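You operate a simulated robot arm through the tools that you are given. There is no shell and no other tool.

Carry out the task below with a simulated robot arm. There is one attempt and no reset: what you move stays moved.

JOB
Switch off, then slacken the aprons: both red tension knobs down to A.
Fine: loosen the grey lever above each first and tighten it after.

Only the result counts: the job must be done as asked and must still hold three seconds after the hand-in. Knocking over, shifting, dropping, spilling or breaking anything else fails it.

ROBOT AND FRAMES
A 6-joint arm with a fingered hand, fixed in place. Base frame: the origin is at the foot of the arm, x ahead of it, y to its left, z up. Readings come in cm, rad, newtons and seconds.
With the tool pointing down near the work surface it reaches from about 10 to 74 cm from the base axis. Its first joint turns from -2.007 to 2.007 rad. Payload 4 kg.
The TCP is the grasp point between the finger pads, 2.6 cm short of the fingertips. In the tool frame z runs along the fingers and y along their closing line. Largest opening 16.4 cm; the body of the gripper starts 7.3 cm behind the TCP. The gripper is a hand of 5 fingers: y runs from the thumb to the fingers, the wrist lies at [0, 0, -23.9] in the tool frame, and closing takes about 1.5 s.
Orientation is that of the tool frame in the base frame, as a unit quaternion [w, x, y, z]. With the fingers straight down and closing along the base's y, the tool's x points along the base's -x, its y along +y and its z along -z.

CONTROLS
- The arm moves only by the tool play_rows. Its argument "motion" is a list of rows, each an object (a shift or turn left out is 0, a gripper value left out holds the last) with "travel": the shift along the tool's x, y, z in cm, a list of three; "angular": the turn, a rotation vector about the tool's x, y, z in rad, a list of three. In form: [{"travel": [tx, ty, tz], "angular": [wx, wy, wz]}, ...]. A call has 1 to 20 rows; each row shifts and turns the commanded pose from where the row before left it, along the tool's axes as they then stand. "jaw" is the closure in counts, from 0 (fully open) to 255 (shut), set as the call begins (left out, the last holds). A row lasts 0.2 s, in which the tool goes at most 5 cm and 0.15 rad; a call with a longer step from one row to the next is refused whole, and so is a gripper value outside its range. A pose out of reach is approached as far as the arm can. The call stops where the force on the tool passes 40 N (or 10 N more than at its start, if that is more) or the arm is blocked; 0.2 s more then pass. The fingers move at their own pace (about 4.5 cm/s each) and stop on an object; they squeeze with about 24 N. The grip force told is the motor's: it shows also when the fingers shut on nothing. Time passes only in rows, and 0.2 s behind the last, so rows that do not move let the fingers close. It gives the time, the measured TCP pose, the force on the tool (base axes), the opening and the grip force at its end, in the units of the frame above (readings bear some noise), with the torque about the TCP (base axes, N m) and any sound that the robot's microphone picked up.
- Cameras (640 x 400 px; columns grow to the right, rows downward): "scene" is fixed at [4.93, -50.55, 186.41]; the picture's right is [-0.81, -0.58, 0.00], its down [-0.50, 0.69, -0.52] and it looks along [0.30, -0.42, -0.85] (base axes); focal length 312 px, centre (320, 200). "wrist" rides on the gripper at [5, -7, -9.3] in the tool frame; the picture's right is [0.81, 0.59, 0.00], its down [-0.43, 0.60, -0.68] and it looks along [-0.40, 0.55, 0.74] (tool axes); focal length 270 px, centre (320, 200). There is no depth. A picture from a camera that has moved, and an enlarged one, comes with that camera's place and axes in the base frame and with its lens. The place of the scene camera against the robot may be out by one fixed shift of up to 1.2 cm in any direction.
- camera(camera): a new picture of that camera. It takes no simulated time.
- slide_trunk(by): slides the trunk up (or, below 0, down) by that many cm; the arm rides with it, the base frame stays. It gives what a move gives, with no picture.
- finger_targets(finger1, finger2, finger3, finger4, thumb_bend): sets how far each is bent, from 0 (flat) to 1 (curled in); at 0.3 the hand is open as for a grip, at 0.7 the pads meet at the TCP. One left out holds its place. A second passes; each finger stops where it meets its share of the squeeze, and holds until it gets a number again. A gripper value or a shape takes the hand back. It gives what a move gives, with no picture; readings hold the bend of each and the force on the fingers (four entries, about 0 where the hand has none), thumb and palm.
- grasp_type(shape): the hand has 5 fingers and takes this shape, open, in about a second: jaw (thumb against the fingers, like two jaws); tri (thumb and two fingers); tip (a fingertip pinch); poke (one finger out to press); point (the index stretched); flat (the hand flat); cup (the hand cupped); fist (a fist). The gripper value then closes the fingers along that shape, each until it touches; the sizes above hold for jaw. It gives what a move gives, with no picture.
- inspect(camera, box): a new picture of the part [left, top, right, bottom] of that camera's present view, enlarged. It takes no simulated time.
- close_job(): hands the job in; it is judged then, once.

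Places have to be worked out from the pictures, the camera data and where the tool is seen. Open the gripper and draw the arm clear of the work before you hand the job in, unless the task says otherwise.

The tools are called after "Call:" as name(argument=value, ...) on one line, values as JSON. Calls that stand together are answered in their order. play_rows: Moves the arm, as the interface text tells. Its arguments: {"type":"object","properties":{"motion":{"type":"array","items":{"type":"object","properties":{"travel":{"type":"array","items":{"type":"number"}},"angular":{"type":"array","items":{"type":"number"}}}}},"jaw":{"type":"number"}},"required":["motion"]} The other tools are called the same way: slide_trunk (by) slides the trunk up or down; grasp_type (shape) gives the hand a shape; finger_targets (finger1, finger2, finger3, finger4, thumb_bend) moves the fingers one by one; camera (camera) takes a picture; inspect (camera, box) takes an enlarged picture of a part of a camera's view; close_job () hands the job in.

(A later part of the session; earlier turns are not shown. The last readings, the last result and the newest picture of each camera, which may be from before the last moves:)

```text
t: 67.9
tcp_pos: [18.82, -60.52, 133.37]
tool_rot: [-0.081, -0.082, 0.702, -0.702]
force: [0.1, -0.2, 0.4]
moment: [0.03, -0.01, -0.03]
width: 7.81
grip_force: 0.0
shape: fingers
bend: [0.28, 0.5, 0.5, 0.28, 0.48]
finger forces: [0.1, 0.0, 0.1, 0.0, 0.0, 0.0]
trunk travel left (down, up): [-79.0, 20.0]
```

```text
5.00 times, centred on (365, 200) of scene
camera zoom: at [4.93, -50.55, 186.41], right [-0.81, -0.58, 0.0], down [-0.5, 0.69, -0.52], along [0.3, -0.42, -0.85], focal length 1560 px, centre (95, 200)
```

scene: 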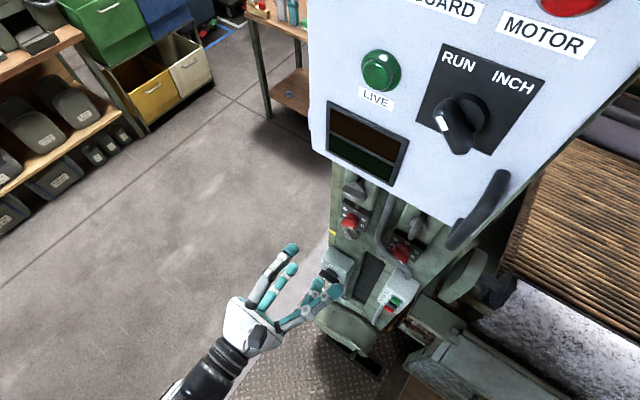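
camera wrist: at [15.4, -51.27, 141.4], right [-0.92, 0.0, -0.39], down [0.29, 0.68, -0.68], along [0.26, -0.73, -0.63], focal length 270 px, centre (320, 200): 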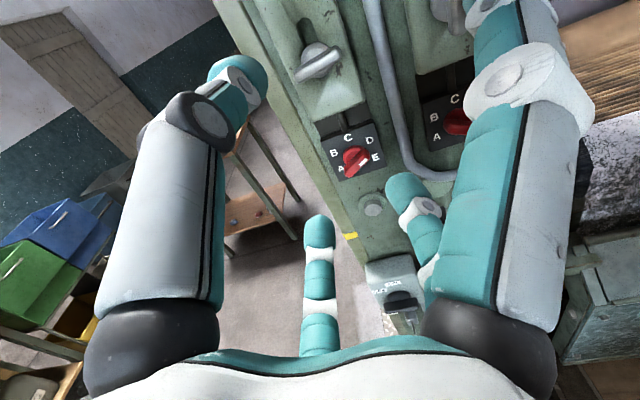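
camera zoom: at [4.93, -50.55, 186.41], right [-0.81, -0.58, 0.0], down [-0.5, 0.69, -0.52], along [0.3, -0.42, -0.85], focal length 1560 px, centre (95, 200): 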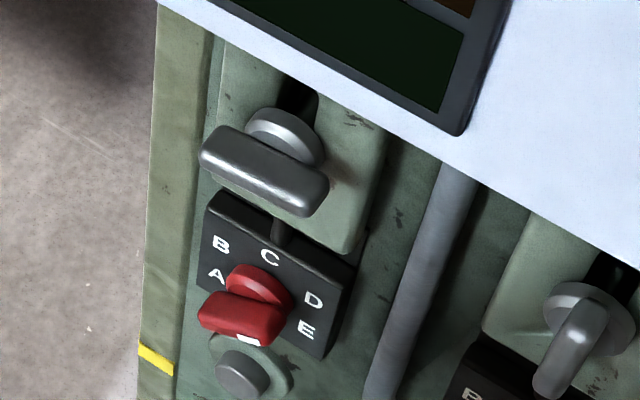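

Lever 1 is horizontal. Knob 1's axis is at (18.98, y, 120.55), plate y≈-82.65, bar outer face y≈-80.2, and the bar at θ≈58–60° (mark at D). I'll lower to the knob's height and roll the hand to ψ≈150° to grip across the bar, so the full 180° CCW turn may be done in one go.

Call:
slide_trunk(by=-12.9)

Call:
play_rows(motion=[{"angular": [0, 0, 0.143]}, {"angular": [0, 0, 0.143]}, {"angular": [0, 0, 0.143]}, {"angular": [0, 0, 0.143]}, {"angular": [0, 0, 0.143]}, {"angular": [0, 0, 0.143]}, {"angular": [0, 0, 0.143]}, {"angular": [0, 0, 0.143]}, {"angular": [0, 0, 0.143]}, {"angular": [0, 0, 0.143]}, {"angular": [0, 0, 0.143]}, {"angular": [0, 0, 0.143]}, {"angular": [0, 0, 0.143]}, {"angular": [0, 0, 0.143]}, {"angular": [0, 0, 0.143]}, {"angular": [0, 0, 0.143]}, {"angular": [0, 0, 0.143]}, {"angular": [0, 0, 0.143]}, {"angular": [0, 0, 0.143]}, {"angular": [0, 0, 0.13]}])

Call:
grasp_type(shape="tri")

Call:
camera(camera="wrist")

Call:
camera(camera="scene")

```text
t: 69.5
tcp_pos: [18.64, -60.6, 120.6]
tool_rot: [-0.082, -0.081, 0.703, -0.702]
force: [0.2, -0.7, 0.0]
moment: [0.02, -0.02, 0.02]
width: 7.8
grip_force: 0.1
shape: fingers
bend: [0.28, 0.5, 0.5, 0.28, 0.48]
finger forces: [0.1, 0.0, 0.1, 0.1, 0.0, 0.0]
trunk travel left (down, up): [-66.1, 32.9]
```

```text
t: 73.7
tcp_pos: [18.79, -60.63, 120.56]
tool_rot: [0.683, 0.683, 0.184, -0.183]
force: [-0.3, 0.2, 1.0]
moment: [0.03, 0.01, -0.03]
width: 7.83
grip_force: 0.1
shape: fingers
bend: [0.28, 0.5, 0.5, 0.28, 0.48]
finger forces: [0.1, 0.1, 0.1, 0.0, 0.0, 0.0]
trunk travel left (down, up): [-66.1, 32.9]
```

```text
t: 74.6
tcp_pos: [18.72, -60.5, 120.5]
tool_rot: [0.682, 0.683, 0.184, -0.184]
force: [-0.1, -0.5, -1.0]
moment: [0.02, 0.0, 0.01]
width: 16.38
grip_force: 0.0
shape: tri
bend: [0.14, 0.3, 0.3, 0.14, 0.3]
finger forces: [0.0, 0.0, 0.0, 0.0, 0.0, 0.0]
trunk travel left (down, up): [-66.1, 32.9]
```

```text
taken
camera wrist: at [19.59, -51.25, 112.07], right [0.99, 0.0, 0.1], down [-0.07, 0.68, 0.73], along [-0.07, -0.74, 0.67], focal length 270 px, centre (320, 200)
```

wrist: 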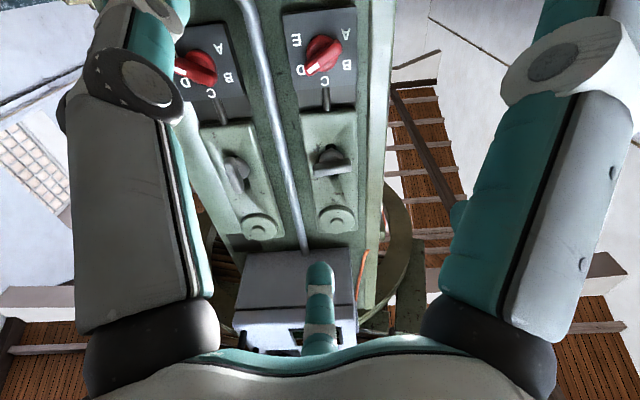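

```text
taken
```

scene: 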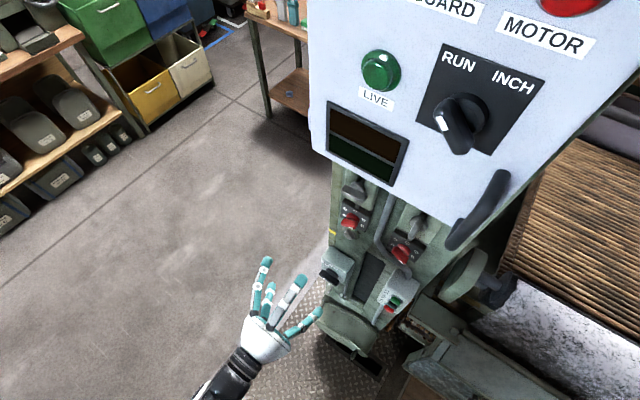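

ψ=150° reached without limits. I'll zoom on both knobs from this nearly head-on view for accurate positions and angles.

Call:
inspect(camera="wrist", box=[270, 0, 390, 120])

Call:
inspect(camera="wrist", box=[170, 10, 370, 250])

```text
3.33 times, centred on (330, 60) of wrist
camera zoom: at [19.59, -51.25, 112.07], right [0.99, 0.0, 0.1], down [-0.07, 0.68, 0.73], along [-0.07, -0.74, 0.67], focal length 901 px, centre (287, 667)
```

zoom: 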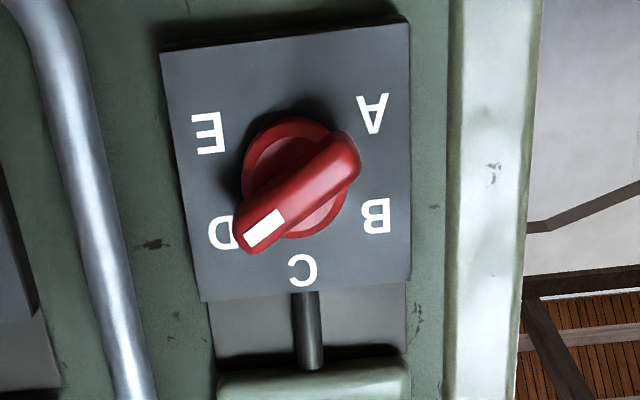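

```text
1.67 times, centred on (270, 130) of wrist
camera zoom: at [19.59, -51.25, 112.07], right [0.99, 0.0, 0.1], down [-0.07, 0.68, 0.73], along [-0.07, -0.74, 0.67], focal length 450 px, centre (403, 317)
```

zoom: 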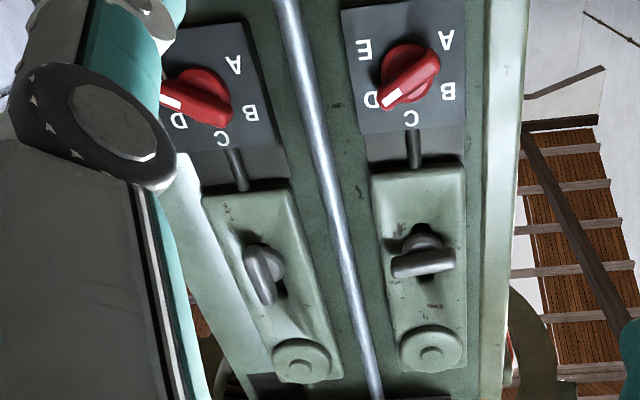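

From combined bearings: knob 1's axis is (19.05, 120.1), plate y≈-83.4, bar outer face y≈-80.2, pointer at 60° (D). I'll approach to the TCP at about (18.9, -79.3, 119.85) with tri open.

Call:
play_rows(motion=[{"travel": [0.49, -0.48, 0]}, {"travel": [0, 0, 4]}, {"travel": [0, 0, 4]}, {"travel": [0, 0, 4]}, {"travel": [0, 0, 3]}, {"travel": [0, 0, 1.5]}, {"travel": [0, 0, 1]}, {"travel": [0, 0, 0.8]}, {"travel": [0, 0, 0.5]}, {}])

Call:
camera(camera="wrist")

Call:
inspect(camera="scene", box=[300, 130, 460, 270])

```text
t: 76.8
tcp_pos: [18.78, -79.33, 119.96]
tool_rot: [0.683, 0.683, 0.183, -0.183]
force: [-1.1, -0.4, 0.3]
moment: [-0.01, 0.03, 0.02]
width: 16.4
grip_force: 0.1
shape: tri
bend: [0.14, 0.3, 0.3, 0.14, 0.3]
finger forces: [0.1, 0.1, 0.0, 0.0, 0.0, 0.0]
trunk travel left (down, up): [-66.1, 32.9]
```

```text
taken
camera wrist: at [19.79, -70.03, 111.49], right [0.99, 0.0, 0.1], down [-0.07, 0.68, 0.73], along [-0.07, -0.74, 0.67], focal length 270 px, centre (320, 200)
```

wrist: 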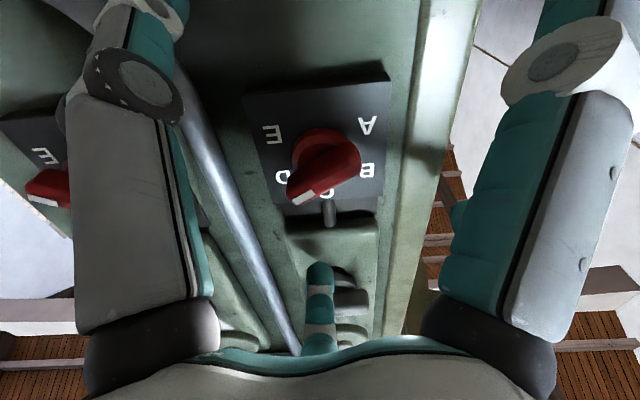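

```text
2.86 times, centred on (380, 200) of scene
camera zoom: at [4.93, -50.55, 186.41], right [-0.81, -0.58, 0.0], down [-0.5, 0.69, -0.52], along [0.3, -0.42, -0.85], focal length 892 px, centre (149, 200)
```

zoom: 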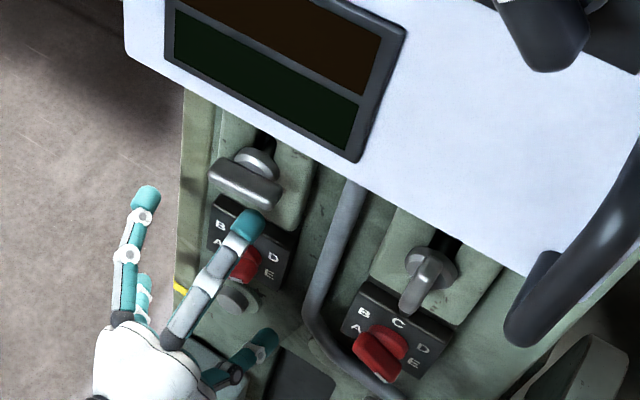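

The knob bar lies at the grasp point with no contact. Closing the grip.

Call:
play_rows(motion=[{}, {}, {}, {}, {}, {}, {}, {}, {}, {}, {}], jaw=255)

Call:
camera(camera="wrist")

```text
t: 79.2
tcp_pos: [18.99, -79.32, 120.02]
tool_rot: [0.682, 0.683, 0.184, -0.184]
force: [0.4, -3.2, 1.0]
moment: [-0.01, 0.03, 0.02]
width: 1.1
grip_force: 24.1
shape: tri
bend: [0.27, 0.75, 0.75, 0.27, 0.7]
finger forces: [0.1, 11.1, 11.2, 0.0, 20.3, 0.1]
trunk travel left (down, up): [-66.1, 32.9]
```

```text
taken
camera wrist: at [19.8, -70.05, 111.5], right [0.99, 0.0, 0.1], down [-0.08, 0.68, 0.73], along [-0.07, -0.74, 0.67], focal length 270 px, centre (320, 200)
```

wrist: 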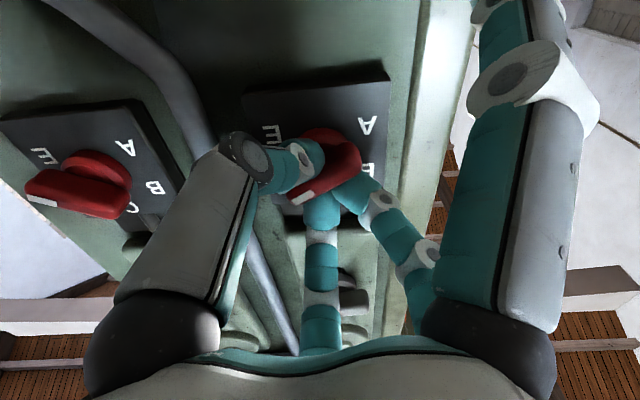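

Gripped evenly. Turning counter-clockwise a little first to see whether the knob is free.

Call:
play_rows(motion=[{"angular": [0, 0, -0.1]}, {"angular": [0, 0, -0.1]}, {"angular": [0, 0, -0.1]}, {"angular": [0, 0, -0.1]}, {"angular": [0, 0, -0.1]}, {}])

Call:
camera(camera="wrist")

```text
t: 80.6
tcp_pos: [18.95, -79.44, 120.11]
tool_rot: [0.615, 0.616, 0.347, -0.348]
force: [2.2, -6.0, 4.3]
moment: [-0.09, -0.03, 0.06]
width: 1.09
grip_force: 23.9
shape: tri
bend: [0.28, 0.75, 0.75, 0.28, 0.7]
finger forces: [0.0, 11.3, 13.2, 0.0, 19.5, 0.0]
trunk travel left (down, up): [-66.1, 32.9]
```

```text
taken
camera wrist: at [15.6, -70.04, 112.06], right [0.92, 0.0, -0.39], down [0.29, 0.68, 0.68], along [0.26, -0.74, 0.62], focal length 270 px, centre (320, 200)
```

wrist: 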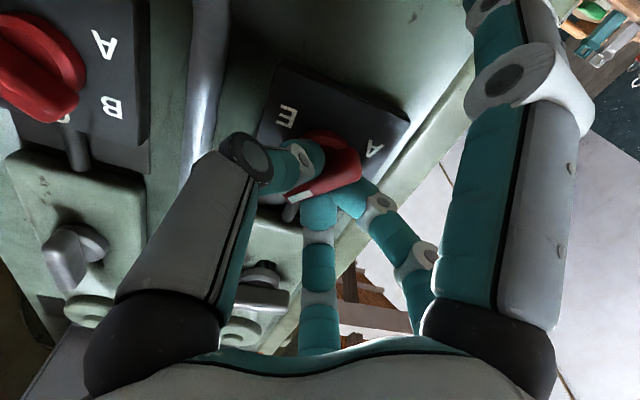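

The knob turns with the hand, so the clamp is loose. Continuing counter-clockwise.

Call:
play_rows(motion=[{"angular": [0, 0, -0.1]}, {"angular": [0, 0, -0.1]}, {"angular": [0, 0, -0.1]}, {"angular": [0, 0, -0.1]}, {"angular": [0, 0, -0.1]}, {"angular": [0, 0, -0.1]}, {"angular": [0, 0, -0.1]}, {"angular": [0, 0, -0.1]}, {"angular": [0, 0, -0.1]}, {"angular": [0, 0, -0.1]}, {}])

Call:
camera(camera="wrist")

Call:
inspect(camera="scene", box=[300, 130, 460, 270])

```text
t: 83.0
tcp_pos: [18.83, -79.42, 119.89]
tool_rot: [-0.374, -0.375, -0.599, 0.6]
force: [2.0, -7.9, 6.2]
moment: [-0.13, -0.05, -0.01]
width: 1.07
grip_force: 23.5
shape: tri
bend: [0.28, 0.75, 0.75, 0.28, 0.7]
finger forces: [0.0, 11.0, 12.3, 0.0, 22.0, 0.0]
trunk travel left (down, up): [-66.1, 32.9]
```

```text
taken
camera wrist: at [10.41, -70.04, 118.48], right [0.17, 0.0, -0.99], down [0.72, 0.68, 0.13], along [0.67, -0.74, 0.12], focal length 270 px, centre (320, 200)
```

wrist: 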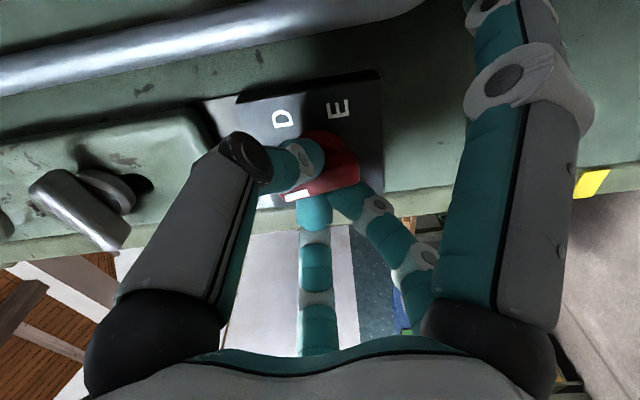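

```text
2.86 times, centred on (380, 200) of scene
camera zoom: at [4.93, -50.55, 186.41], right [-0.81, -0.58, 0.0], down [-0.5, 0.69, -0.52], along [0.3, -0.42, -0.85], focal length 892 px, centre (149, 200)
```

zoom: 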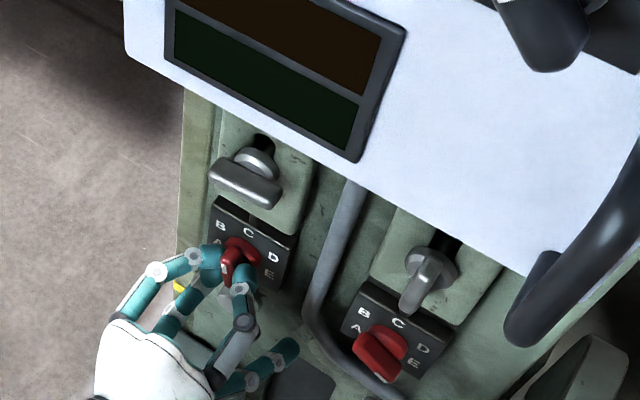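

Turned about 86° so far and tracking well. Continuing another 1.0 rad.

Call:
play_rows(motion=[{"angular": [0, 0, -0.1]}, {"angular": [0, 0, -0.1]}, {"angular": [0, 0, -0.1]}, {"angular": [0, 0, -0.1]}, {"angular": [0, 0, -0.1]}, {"angular": [0, 0, -0.1]}, {"angular": [0, 0, -0.1]}, {"angular": [0, 0, -0.1]}, {"angular": [0, 0, -0.1]}, {"angular": [0, 0, -0.1]}, {}])

Call:
camera(camera="wrist")

Call:
inspect(camera="scene", box=[300, 130, 460, 270])

```text
t: 85.4
tcp_pos: [18.83, -79.38, 119.92]
tool_rot: [0.041, 0.041, 0.706, -0.706]
force: [-0.5, -5.9, 10.2]
moment: [-0.22, -0.03, -0.07]
width: 1.05
grip_force: 24.0
shape: tri
bend: [0.28, 0.75, 0.75, 0.28, 0.7]
finger forces: [0.1, 9.7, 10.2, 0.1, 27.4, 0.1]
trunk travel left (down, up): [-66.1, 32.9]
```

```text
taken
camera wrist: at [13.07, -70.02, 126.32], right [-0.74, 0.0, -0.68], down [0.5, 0.68, -0.54], along [0.46, -0.74, -0.5], focal length 270 px, centre (320, 200)
```

wrist: 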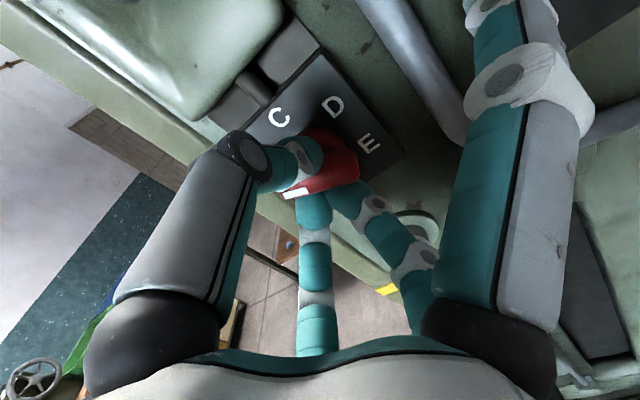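

```text
2.86 times, centred on (380, 200) of scene
camera zoom: at [4.93, -50.55, 186.41], right [-0.81, -0.58, 0.0], down [-0.5, 0.69, -0.52], along [0.3, -0.42, -0.85], focal length 892 px, centre (149, 200)
```

zoom: 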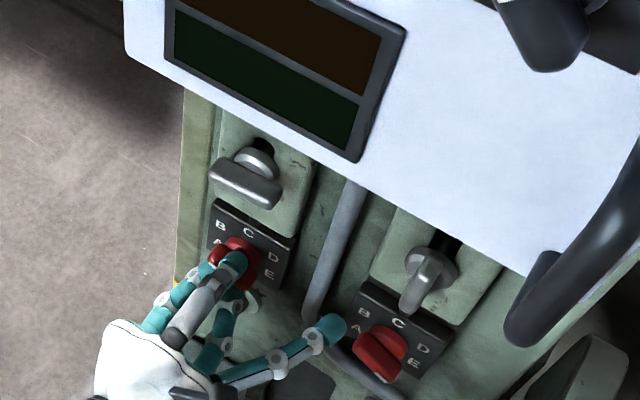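

About 143° turned. Continuing with the last ~37° towards A.

Call:
play_rows(motion=[{"angular": [0, 0, -0.1]}, {"angular": [0, 0, -0.1]}, {"angular": [0, 0, -0.1]}, {"angular": [0, 0, -0.1]}, {"angular": [0, 0, -0.1]}, {"angular": [0, 0, -0.1]}, {"angular": [0, 0, -0.04]}, {}])

Call:
camera(camera="wrist")

Call:
inspect(camera="wrist", box=[220, 60, 420, 220])

```text
t: 87.2
tcp_pos: [18.94, -79.2, 120.01]
tool_rot: [0.183, 0.184, -0.683, 0.683]
force: [1.1, -7.5, 9.4]
moment: [-0.23, -0.09, 0.0]
width: 1.01
grip_force: 23.9
shape: tri
bend: [0.28, 0.75, 0.75, 0.28, 0.7]
finger forces: [0.0, 10.3, 10.8, 0.1, 26.9, 0.1]
trunk travel left (down, up): [-66.1, 32.9]
```

```text
taken
camera wrist: at [18.02, -69.98, 128.58], right [-0.99, 0.0, -0.1], down [0.08, 0.68, -0.73], along [0.07, -0.74, -0.67], focal length 270 px, centre (320, 200)
```

wrist: 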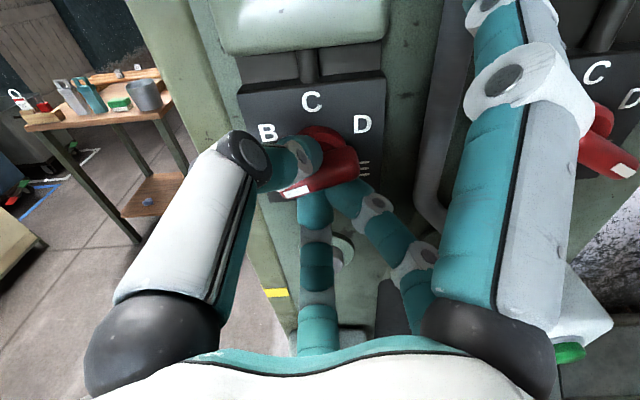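

```text
2.50 times, centred on (320, 140) of wrist
camera zoom: at [18.02, -69.98, 128.58], right [-0.99, 0.0, -0.1], down [0.08, 0.68, -0.73], along [0.07, -0.74, -0.67], focal length 676 px, centre (320, 350)
```

zoom: 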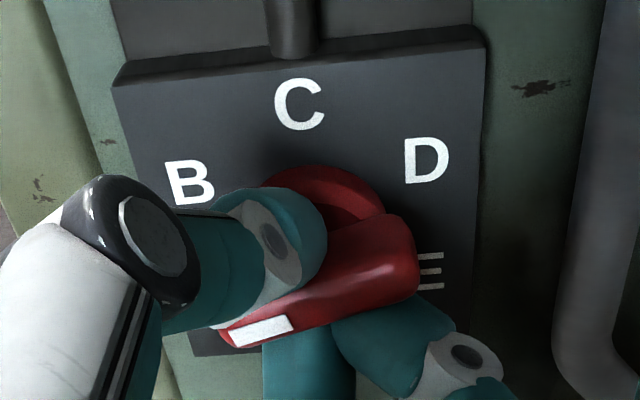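

The pointer is now at about -105° by the label geometry, short of A (-120°) because of a little slip. I'll turn another ~0.25 rad.

Call:
play_rows(motion=[{"angular": [0, 0, -0.1]}, {"angular": [0, 0, -0.1]}, {"angular": [0, 0, -0.08]}, {}])

Call:
inspect(camera="wrist", box=[220, 60, 420, 220])

```text
t: 88.2
tcp_pos: [18.86, -79.34, 119.95]
tool_rot: [-0.277, -0.278, 0.651, -0.65]
force: [0.5, -6.9, 10.5]
moment: [-0.28, -0.15, 0.09]
width: 1.01
grip_force: 24.2
shape: tri
bend: [0.28, 0.75, 0.75, 0.28, 0.7]
finger forces: [0.0, 11.4, 10.3, 0.0, 28.5, 0.0]
trunk travel left (down, up): [-66.1, 32.9]
```

```text
2.50 times, centred on (320, 140) of wrist
camera zoom: at [20.42, -69.98, 128.51], right [-0.98, 0.0, 0.18], down [-0.13, 0.68, -0.72], along [-0.12, -0.74, -0.67], focal length 676 px, centre (320, 350)
```

zoom: 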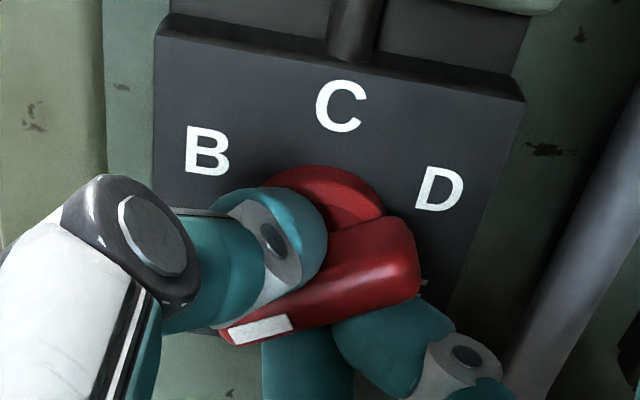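

By the labels the pointer is now at about -120°, i.e. A. Releasing gently and backing out to check it.

Call:
finger_targets(finger2=0.5, finger3=0.5, thumb_bend=0.48)

Call:
play_rows(motion=[{"travel": [0, 0, -0.7]}, {"travel": [0, 0, -1]}, {"travel": [0, 0, -2]}, {"travel": [0, 0, -3]}, {"travel": [0, 0, -4]}, {"travel": [0, 0, -4]}, {"travel": [0, 0, -4]}, {}])

Call:
camera(camera="wrist")

Call:
inspect(camera="scene", box=[330, 160, 400, 240])

```text
t: 89.2
tcp_pos: [18.82, -79.35, 119.91]
tool_rot: [-0.276, -0.277, 0.651, -0.651]
force: [0.6, 0.2, -0.2]
moment: [0.01, 0.0, -0.02]
width: 7.8
grip_force: 0.0
shape: fingers
bend: [0.28, 0.5, 0.5, 0.28, 0.48]
finger forces: [0.0, 0.0, 0.0, 0.0, 0.0, 0.0]
trunk travel left (down, up): [-66.1, 32.9]
```

```text
t: 91.0
tcp_pos: [18.94, -60.81, 119.93]
tool_rot: [-0.277, -0.276, 0.651, -0.65]
force: [-0.1, -0.3, 1.3]
moment: [-0.01, 0.03, 0.01]
width: 7.82
grip_force: 0.0
shape: fingers
bend: [0.28, 0.5, 0.5, 0.28, 0.48]
finger forces: [0.0, 0.0, 0.0, 0.1, 0.0, 0.1]
trunk travel left (down, up): [-66.1, 32.9]
```

```text
taken
camera wrist: at [20.38, -51.48, 128.35], right [-0.98, 0.0, 0.18], down [-0.13, 0.68, -0.72], along [-0.12, -0.74, -0.67], focal length 270 px, centre (320, 200)
```

wrist: 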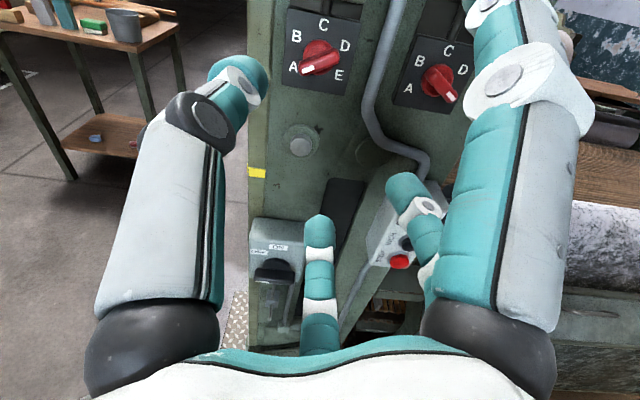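

```text
5.00 times, centred on (365, 200) of scene
camera zoom: at [4.93, -50.55, 186.41], right [-0.81, -0.58, 0.0], down [-0.5, 0.69, -0.52], along [0.3, -0.42, -0.85], focal length 1560 px, centre (95, 200)
```

zoom: 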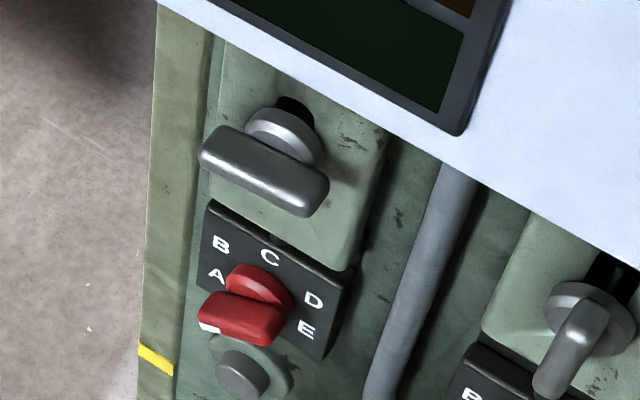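

The housing has slid down with the knob (tension slackened) and the mark now sits by A. Zooming in to check the exact alignment.

Call:
inspect(camera="wrist", box=[270, 0, 370, 100])

Call:
inspect(camera="wrist", box=[390, 20, 480, 120])

```text
4.00 times, centred on (320, 50) of wrist
camera zoom: at [20.38, -51.48, 128.35], right [-0.98, 0.0, 0.18], down [-0.13, 0.68, -0.72], along [-0.12, -0.74, -0.67], focal length 1081 px, centre (320, 800)
```

zoom: 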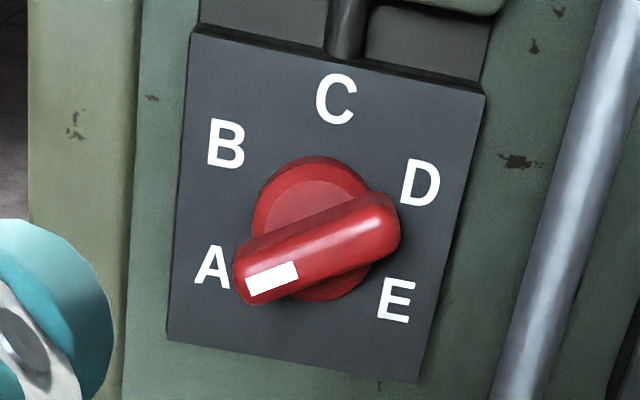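

```text
4.00 times, centred on (435, 70) of wrist
camera zoom: at [20.38, -51.48, 128.35], right [-0.98, 0.0, 0.18], down [-0.13, 0.68, -0.72], along [-0.12, -0.74, -0.67], focal length 1081 px, centre (-140, 720)
```

zoom: 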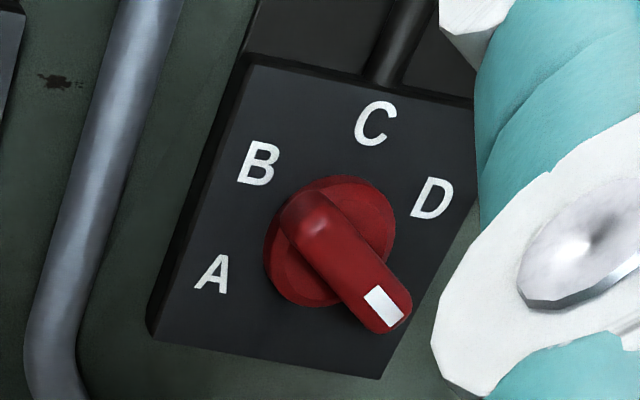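

Knob 1 is at A (computed -120°). Now tighten lever 1: raise back to lever height, roll to ψ≈-5° (lever bar is at about -95°), keeping the present half-open finger pose so finger 1 stays clear of lever 2.

Call:
slide_trunk(by=13.8)

Call:
play_rows(motion=[{"angular": [0, 0, 0.145]}, {"angular": [0, 0, 0.145]}, {"angular": [0, 0, 0.145]}, {"angular": [0, 0, 0.145]}, {"angular": [0, 0, 0.136]}, {}])

Call:
camera(camera="wrist")

Call:
inspect(camera="wrist", box=[240, 0, 440, 160])

```text
t: 92.6
tcp_pos: [18.82, -60.8, 133.65]
tool_rot: [-0.278, -0.277, 0.651, -0.65]
force: [0.4, -0.3, 0.2]
moment: [0.04, 0.0, -0.05]
width: 7.78
grip_force: 0.1
shape: fingers
bend: [0.28, 0.5, 0.5, 0.28, 0.48]
finger forces: [0.0, 0.0, 0.0, 0.0, 0.0, 0.0]
trunk travel left (down, up): [-79.9, 19.1]
```

```text
t: 94.0
tcp_pos: [18.79, -60.75, 133.55]
tool_rot: [-0.031, -0.031, 0.707, -0.706]
force: [0.3, -0.3, -0.7]
moment: [-0.02, 0.02, -0.01]
width: 7.79
grip_force: 0.2
shape: fingers
bend: [0.28, 0.5, 0.5, 0.28, 0.48]
finger forces: [0.0, 0.0, 0.0, 0.1, 0.0, 0.0]
trunk travel left (down, up): [-79.9, 19.1]
```

```text
taken
camera wrist: at [14.37, -51.51, 141.07], right [-0.86, 0.0, -0.52], down [0.38, 0.68, -0.63], along [0.35, -0.74, -0.58], focal length 270 px, centre (320, 200)
```

wrist: 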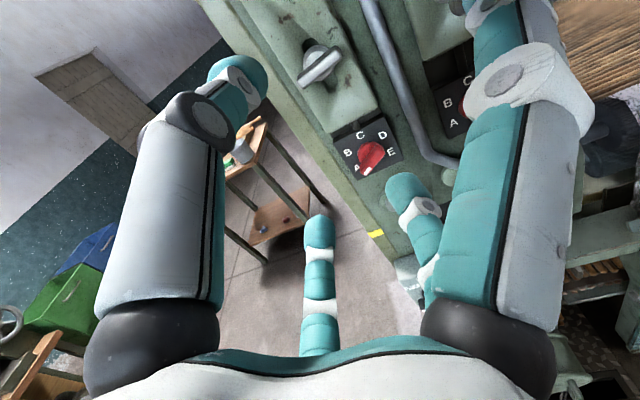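

```text
2.50 times, centred on (340, 80) of wrist
camera zoom: at [14.37, -51.51, 141.07], right [-0.86, 0.0, -0.52], down [0.38, 0.68, -0.63], along [0.35, -0.74, -0.58], focal length 676 px, centre (270, 500)
```

zoom: 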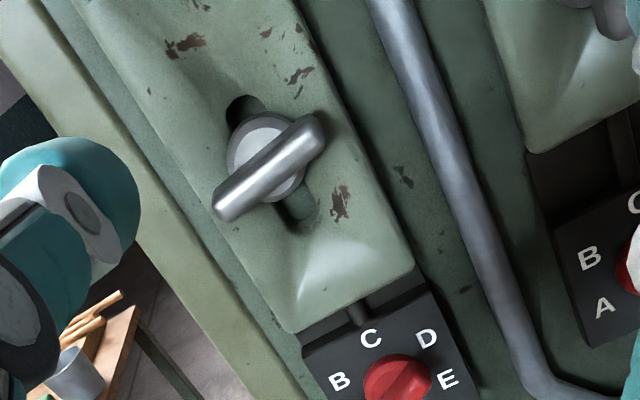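

Lever 1's bar is at about -98°, centre (19.0, -81, 133.6). Approaching with the current half-open fingers at the same depth as before.

Call:
play_rows(motion=[{"travel": [-0.25, -0.37, 0]}, {"travel": [0, 0, 4]}, {"travel": [0, 0, 4]}, {"travel": [0, 0, 4]}, {"travel": [0, 0, 3]}, {"travel": [0, 0, 1.5]}, {"travel": [0, 0, 1]}, {"travel": [0, 0, 0.7]}, {"travel": [0, 0, 0.35]}, {}])

Call:
camera(camera="wrist")

```text
t: 96.2
tcp_pos: [19.09, -79.32, 133.74]
tool_rot: [-0.031, -0.031, 0.707, -0.706]
force: [0.4, -0.4, 0.1]
moment: [-0.01, 0.03, -0.02]
width: 7.82
grip_force: 0.1
shape: fingers
bend: [0.28, 0.5, 0.5, 0.28, 0.48]
finger forces: [0.1, 0.1, 0.0, 0.0, 0.1, 0.0]
trunk travel left (down, up): [-79.9, 19.1]
```

```text
taken
camera wrist: at [14.66, -70.0, 141.26], right [-0.86, 0.0, -0.51], down [0.38, 0.68, -0.63], along [0.35, -0.74, -0.58], focal length 270 px, centre (320, 200)
```

wrist: 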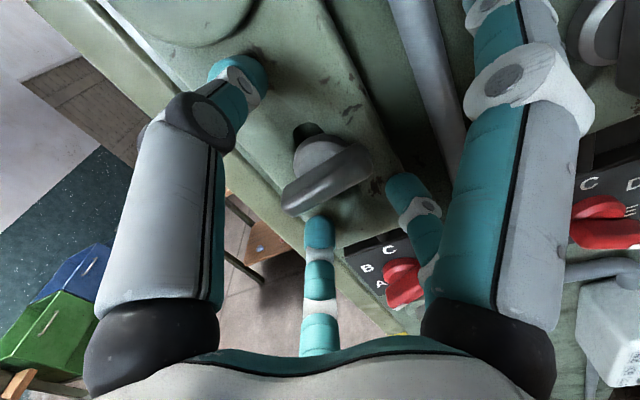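

Lever is centred between thumb and fingers, no contact. Closing the three gripping digits.

Call:
finger_targets(finger2=0.85, finger3=0.85, thumb_bend=0.7)

Call:
camera(camera="wrist")

```text
t: 97.2
tcp_pos: [19.04, -79.22, 133.67]
tool_rot: [-0.032, -0.031, 0.707, -0.705]
force: [-1.0, 7.8, -9.5]
moment: [0.28, -0.01, -0.05]
width: 7.56
grip_force: 11.0
shape: fingers
bend: [0.28, 0.65, 0.65, 0.28, 0.67]
finger forces: [0.0, 8.6, 8.6, 0.1, 4.4, 0.0]
trunk travel left (down, up): [-79.9, 19.1]
```

```text
taken
camera wrist: at [14.67, -69.95, 141.17], right [-0.86, 0.0, -0.51], down [0.38, 0.68, -0.63], along [0.35, -0.73, -0.58], focal length 270 px, centre (320, 200)
```

wrist: 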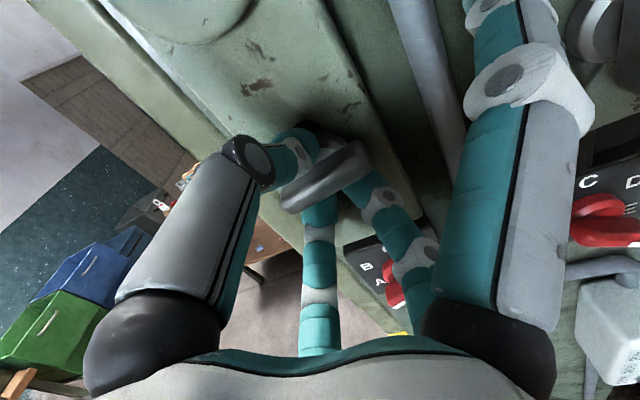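

Held (8.6 N each finger, thumb opposing). Turning clockwise to tighten.

Call:
play_rows(motion=[{"angular": [0, 0, 0.1]}, {"angular": [0, 0, 0.1]}, {"angular": [0, 0, 0.1]}, {"angular": [0, 0, 0.1]}, {"angular": [0, 0, 0.1]}, {"angular": [0, 0, 0.1]}, {"angular": [0, 0, 0.1]}, {"angular": [0, 0, 0.1]}, {}])

Call:
camera(camera="wrist")

```text
t: 99.2
tcp_pos: [19.1, -79.24, 133.96]
tool_rot: [0.247, 0.247, 0.663, -0.662]
force: [-4.2, 19.4, -14.3]
moment: [0.42, 0.04, -0.28]
width: 7.6
grip_force: 17.5
shape: fingers
bend: [0.28, 0.63, 0.65, 0.28, 0.69]
finger forces: [0.0, 15.4, 7.6, 0.1, 12.7, 0.0]
trunk travel left (down, up): [-79.9, 19.1]
```

```text
taken
camera wrist: at [10.73, -69.93, 136.01], right [-0.23, 0.0, -0.97], down [0.72, 0.68, -0.17], along [0.66, -0.74, -0.16], focal length 270 px, centre (320, 200)
```

wrist: 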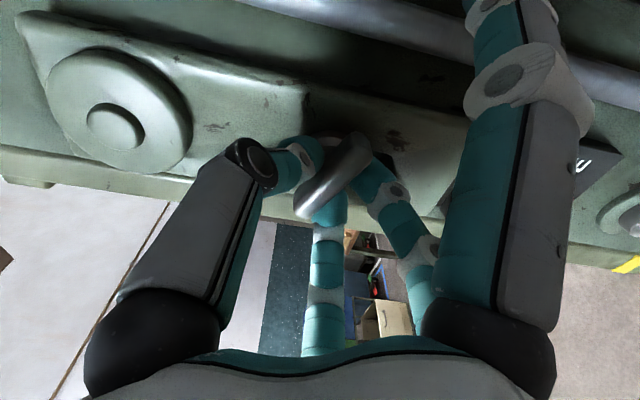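

The bar lags the hand by ~15–20° because this grip is softer. I'll re-command the full tri squeeze and then continue clockwise.

Call:
play_rows(motion=[{}, {}, {}, {}, {}, {}], jaw=255)

Call:
camera(camera="wrist")

```text
t: 100.6
tcp_pos: [19.14, -79.27, 134.06]
tool_rot: [0.246, 0.246, 0.663, -0.663]
force: [-3.1, 17.5, -11.8]
moment: [0.4, 0.05, -0.29]
width: 0.34
grip_force: 24.5
shape: tri
bend: [0.28, 0.63, 0.65, 0.28, 0.7]
finger forces: [0.0, 24.7, 17.2, 0.1, 26.3, 0.0]
trunk travel left (down, up): [-79.9, 19.1]
```

```text
taken
camera wrist: at [10.73, -69.93, 136.09], right [-0.23, 0.0, -0.97], down [0.72, 0.68, -0.17], along [0.66, -0.74, -0.15], focal length 270 px, centre (320, 200)
```

wrist: 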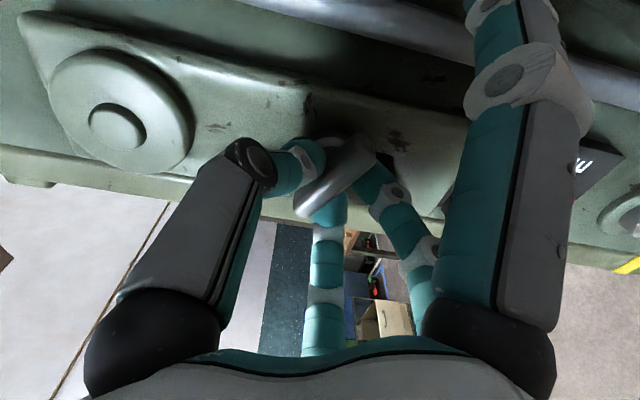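

It returned to tri with a full squeeze (25/17/26 N). There's ~17 N outward push, so I'll ease back 0.3 cm and continue clockwise.

Call:
play_rows(motion=[{"travel": [0, 0, -0.3]}, {"angular": [0, 0, 0.1]}, {"angular": [0, 0, 0.1]}, {"angular": [0, 0, 0.1]}, {"angular": [0, 0, 0.1]}, {"angular": [0, 0, 0.1]}, {}])

Call:
camera(camera="wrist")

```text
t: 102.2
tcp_pos: [19.0, -79.21, 133.87]
tool_rot: [0.403, 0.403, 0.581, -0.581]
force: [-3.2, -2.7, -5.9]
moment: [0.26, 0.03, 0.09]
width: 0.33
grip_force: 24.1
shape: tri
bend: [0.28, 0.63, 0.66, 0.28, 0.7]
finger forces: [0.0, 16.1, 15.1, 0.0, 26.9, 0.1]
trunk travel left (down, up): [-79.9, 19.1]
```

```text
taken
camera wrist: at [10.78, -69.82, 131.76], right [0.27, 0.0, -0.96], down [0.71, 0.68, 0.2], along [0.65, -0.74, 0.18], focal length 270 px, centre (320, 200)
```

wrist: 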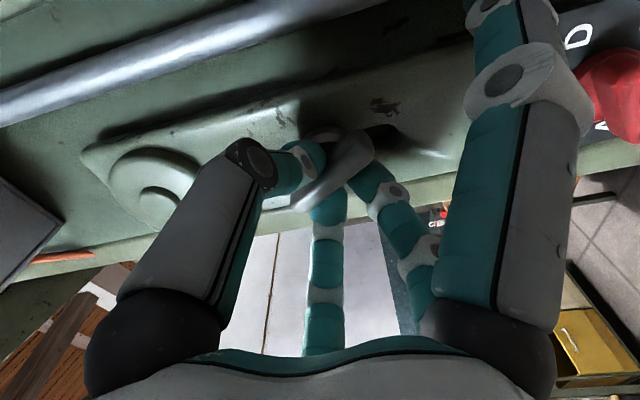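

The bar now tracks the hand (at about -37°). Continuing clockwise towards vertical.

Call:
play_rows(motion=[{"angular": [0, 0, 0.1]}, {"angular": [0, 0, 0.1]}, {"angular": [0, 0, 0.1]}, {"angular": [0, 0, 0.1]}, {"angular": [0, 0, 0.1]}, {"angular": [0, 0, 0.1]}, {}])

Call:
camera(camera="wrist")

Call:
inspect(camera="wrist", box=[230, 80, 430, 230])

```text
t: 103.8
tcp_pos: [19.01, -78.88, 133.92]
tool_rot: [0.557, 0.557, 0.435, -0.436]
force: [-2.3, -4.8, -0.2]
moment: [0.03, 0.1, -0.07]
width: 0.32
grip_force: 24.0
shape: tri
bend: [0.28, 0.66, 0.68, 0.28, 0.7]
finger forces: [0.0, 17.7, 14.1, 0.0, 28.1, 0.1]
trunk travel left (down, up): [-79.9, 19.1]
```

```text
taken
camera wrist: at [13.51, -69.68, 127.41], right [0.77, 0.0, -0.64], down [0.47, 0.68, 0.56], along [0.44, -0.74, 0.52], focal length 270 px, centre (320, 200)
```

wrist: 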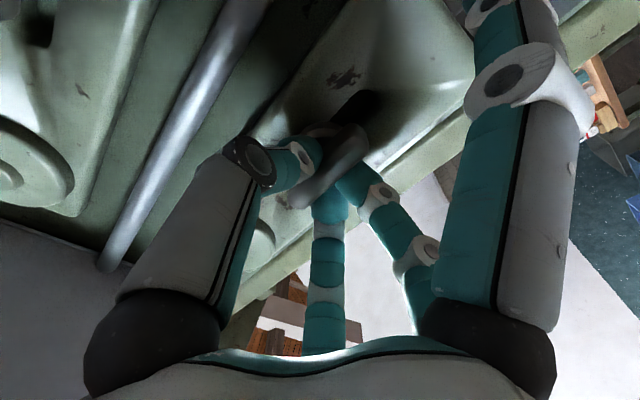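

```text
2.67 times, centred on (330, 155) of wrist
camera zoom: at [13.51, -69.68, 127.41], right [0.77, 0.0, -0.64], down [0.47, 0.68, 0.56], along [0.44, -0.74, 0.52], focal length 721 px, centre (293, 320)
```

zoom: 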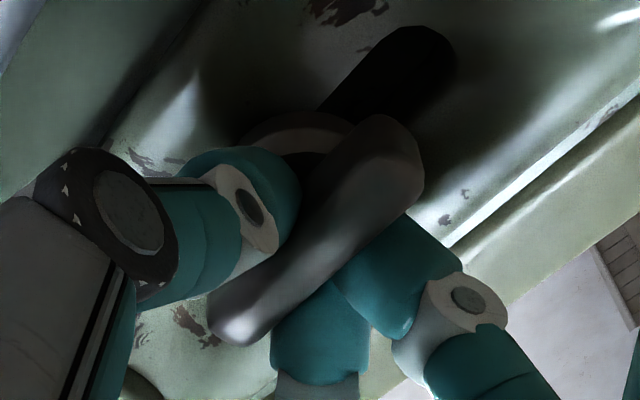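

The lever is nearly vertical again (about -3°). I'll turn a bit further to feel the tight stop.

Call:
play_rows(motion=[{"angular": [0, 0, 0.08]}, {"angular": [0, 0, 0.08]}, {}])

Call:
inspect(camera="wrist", box=[230, 80, 430, 230])

```text
t: 104.6
tcp_pos: [19.07, -79.02, 133.94]
tool_rot: [0.589, 0.591, 0.389, -0.39]
force: [-4.4, -4.6, 4.0]
moment: [-0.05, 0.13, -0.1]
width: 0.29
grip_force: 23.9
shape: tri
bend: [0.28, 0.66, 0.68, 0.28, 0.7]
finger forces: [0.1, 18.0, 14.0, 0.0, 29.9, 0.0]
trunk travel left (down, up): [-79.9, 19.1]
```

```text
2.67 times, centred on (330, 155) of wrist
camera zoom: at [14.57, -69.68, 126.67], right [0.86, 0.0, -0.51], down [0.38, 0.68, 0.63], along [0.35, -0.74, 0.58], focal length 721 px, centre (293, 320)
```

zoom: 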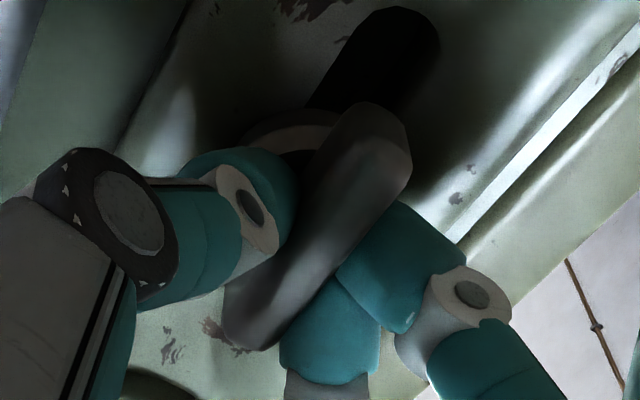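

The bar stayed put while the hand turned ~9° more, so it has reached its tight stop at vertical. One more small nudge for firmness, then release.

Call:
play_rows(motion=[{"angular": [0, 0, 0.06]}, {"angular": [0, 0, 0.06]}, {}, {}])

Call:
finger_targets(finger2=0.5, finger3=0.5, thumb_bend=0.48)

Call:
play_rows(motion=[{"travel": [0, 0, -0.7]}, {"travel": [0, 0, -1]}, {"travel": [0, 0, -2]}, {"travel": [0, 0, -3]}, {"travel": [0, 0, -4]}, {"travel": [0, 0, -4]}, {"travel": [0, 0, -4]}, {}])

Call:
camera(camera="wrist")

Call:
inspect(camera="scene", box=[330, 160, 400, 240])

```text
t: 105.6
tcp_pos: [18.9, -79.06, 134.02]
tool_rot: [0.612, 0.612, 0.354, -0.355]
force: [-7.7, -4.1, 6.8]
moment: [-0.09, 0.25, -0.18]
width: 0.3
grip_force: 24.0
shape: tri
bend: [0.28, 0.66, 0.69, 0.28, 0.7]
finger forces: [0.0, 18.3, 14.4, 0.0, 33.3, 0.1]
trunk travel left (down, up): [-79.9, 19.1]
```

```text
t: 106.6
tcp_pos: [19.13, -78.96, 133.98]
tool_rot: [0.611, 0.612, 0.355, -0.355]
force: [0.1, 0.1, 0.0]
moment: [0.02, -0.02, -0.02]
width: 7.83
grip_force: 0.0
shape: fingers
bend: [0.28, 0.5, 0.5, 0.28, 0.48]
finger forces: [0.1, 0.1, 0.0, 0.0, 0.0, 0.1]
trunk travel left (down, up): [-79.9, 19.1]
```

```text
t: 108.4
tcp_pos: [18.92, -60.25, 133.93]
tool_rot: [0.612, 0.612, 0.355, -0.354]
force: [0.6, -0.2, -1.2]
moment: [-0.01, -0.01, -0.02]
width: 7.83
grip_force: 0.1
shape: fingers
bend: [0.28, 0.5, 0.5, 0.28, 0.48]
finger forces: [0.0, 0.0, 0.0, 0.0, 0.1, 0.0]
trunk travel left (down, up): [-79.9, 19.1]
```

```text
taken
camera wrist: at [15.55, -50.94, 126.07], right [0.91, 0.0, -0.41], down [0.3, 0.68, 0.67], along [0.28, -0.74, 0.62], focal length 270 px, centre (320, 200)
```

wrist: 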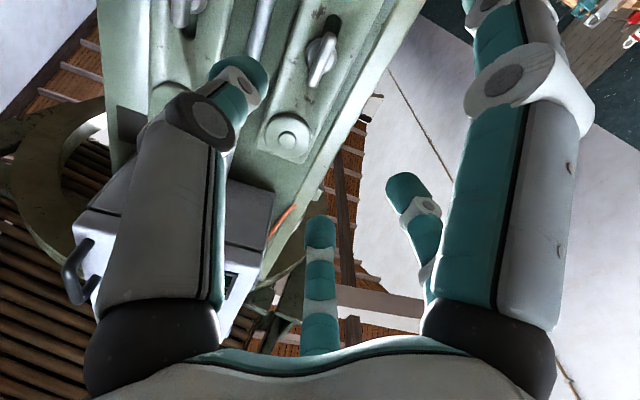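

```text
5.00 times, centred on (365, 200) of scene
camera zoom: at [4.93, -50.55, 186.41], right [-0.81, -0.58, 0.0], down [-0.5, 0.69, -0.52], along [0.3, -0.42, -0.85], focal length 1560 px, centre (95, 200)
```

zoom: 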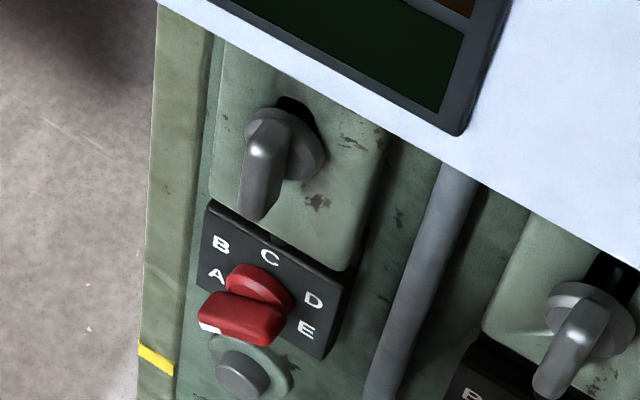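

Lever 1 is vertical (tight) and knob 1 still points to A. Now lever 2: I'll roll to ψ=90° and shift towards x≈6 to measure it.

Call:
play_rows(motion=[{"angular": [0, 0, -0.131]}, {"angular": [0, 0, -0.131]}, {"angular": [0, 0, -0.131]}, {"angular": [0, 0, -0.131]}, {"travel": [0, 0, 3]}, {"travel": [0, -3.5, 0]}, {"travel": [0, -3.5, 0]}, {"travel": [0, -3.5, 0]}, {"travel": [0, -2.5, 0]}, {}])

Call:
camera(camera="wrist")

Call:
camera(camera="scene")

```text
t: 110.6
tcp_pos: [12.54, -62.58, 135.17]
tool_rot: [0.491, 0.507, 0.496, -0.506]
force: [0.4, -0.6, 0.4]
moment: [0.0, 0.03, 0.0]
width: 7.8
grip_force: 0.1
shape: fingers
bend: [0.28, 0.5, 0.5, 0.28, 0.48]
finger forces: [0.0, 0.0, 0.1, 0.0, 0.0, 0.1]
out of reach, approached as far as the arm can: row 7, 8, 9
trunk travel left (down, up): [-79.9, 19.1]
```

```text
taken
camera wrist: at [5.76, -53.11, 130.22], right [0.58, -0.01, -0.81], down [0.61, 0.66, 0.43], along [0.53, -0.75, 0.39], focal length 270 px, centre (320, 200)
```

wrist: 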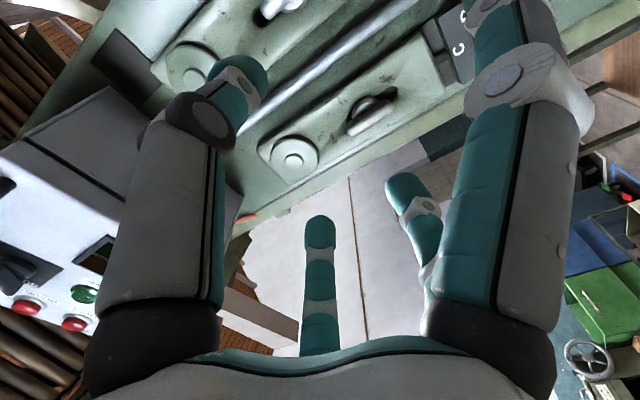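

```text
taken
```

scene: 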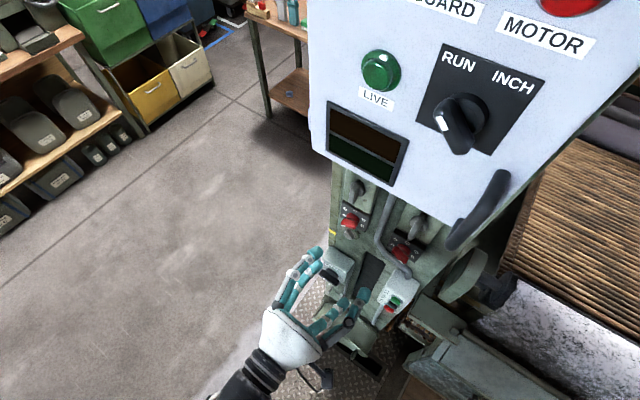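

The arm can't hold x<12.5 this far back from the machine, so I'll first go deeper (still in front of everything) and then move towards -x, where it should be reachable.

Call:
play_rows(motion=[{"travel": [0, 0.5, 2.5]}, {"travel": [0, 0, 2.5]}, {"travel": [0, 0, 2]}, {"travel": [0.5, -1.5, 0]}, {"travel": [0.5, -1.5, 0]}, {}])

Call:
camera(camera="wrist")

```text
t: 112.0
tcp_pos: [13.73, -69.4, 135.22]
tool_rot: [0.495, 0.503, 0.499, -0.503]
force: [-0.4, -1.5, 0.1]
moment: [0.01, 0.0, 0.01]
width: 7.8
grip_force: 0.0
shape: fingers
bend: [0.28, 0.5, 0.5, 0.28, 0.48]
finger forces: [0.1, 0.0, 0.1, 0.1, 0.0, 0.1]
out of reach, approached as far as the arm can: row 1, 3, 4, 5
trunk travel left (down, up): [-79.9, 19.1]
```

```text
taken
camera wrist: at [6.92, -59.96, 130.36], right [0.58, -0.01, -0.81], down [0.61, 0.67, 0.43], along [0.54, -0.75, 0.39], focal length 270 px, centre (320, 200)
```

wrist: 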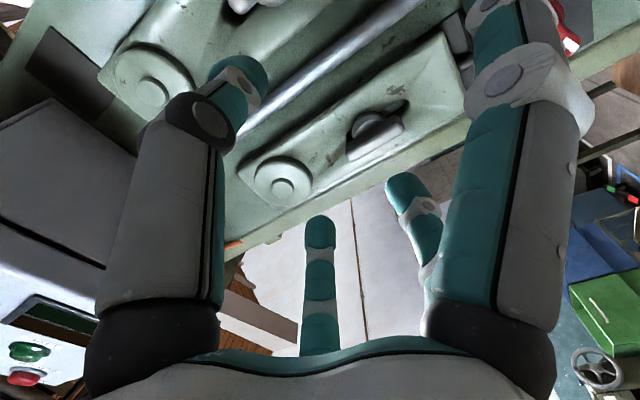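

The limit line suggests the wrist needs some yaw relative to the arm plane. I'll yaw the tool about 10° towards -x (wrist swings to +x) and test whether x≈8 becomes reachable.

Call:
play_rows(motion=[{"angular": [0.09, 0, 0]}, {"angular": [0.085, 0, 0]}, {"travel": [0, -1.5, 0]}, {"travel": [0, -1.5, 0]}, {"travel": [0, -1.5, 0]}, {}])

Call:
camera(camera="wrist")

```text
t: 113.4
tcp_pos: [9.44, -68.55, 135.2]
tool_rot: [-0.453, -0.541, -0.455, 0.543]
force: [-0.6, 0.4, -0.2]
moment: [-0.03, 0.02, 0.04]
width: 7.79
grip_force: 0.0
shape: fingers
bend: [0.28, 0.5, 0.5, 0.28, 0.48]
finger forces: [0.0, 0.0, 0.0, 0.0, 0.0, 0.0]
trunk travel left (down, up): [-79.9, 19.1]
```

```text
taken
camera wrist: at [4.16, -58.15, 130.14], right [0.58, -0.1, -0.81], down [0.71, 0.56, 0.43], along [0.41, -0.82, 0.4], focal length 270 px, centre (320, 200)
```

wrist: 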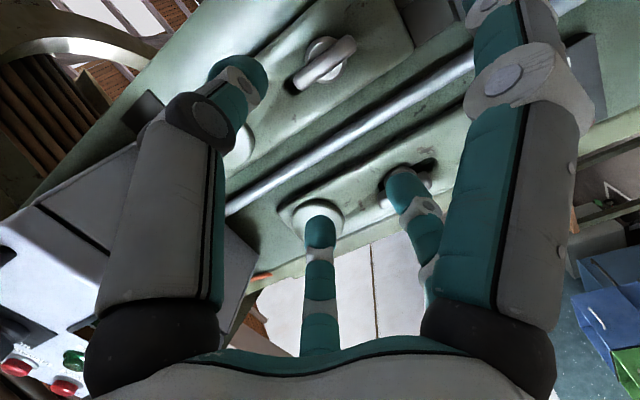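

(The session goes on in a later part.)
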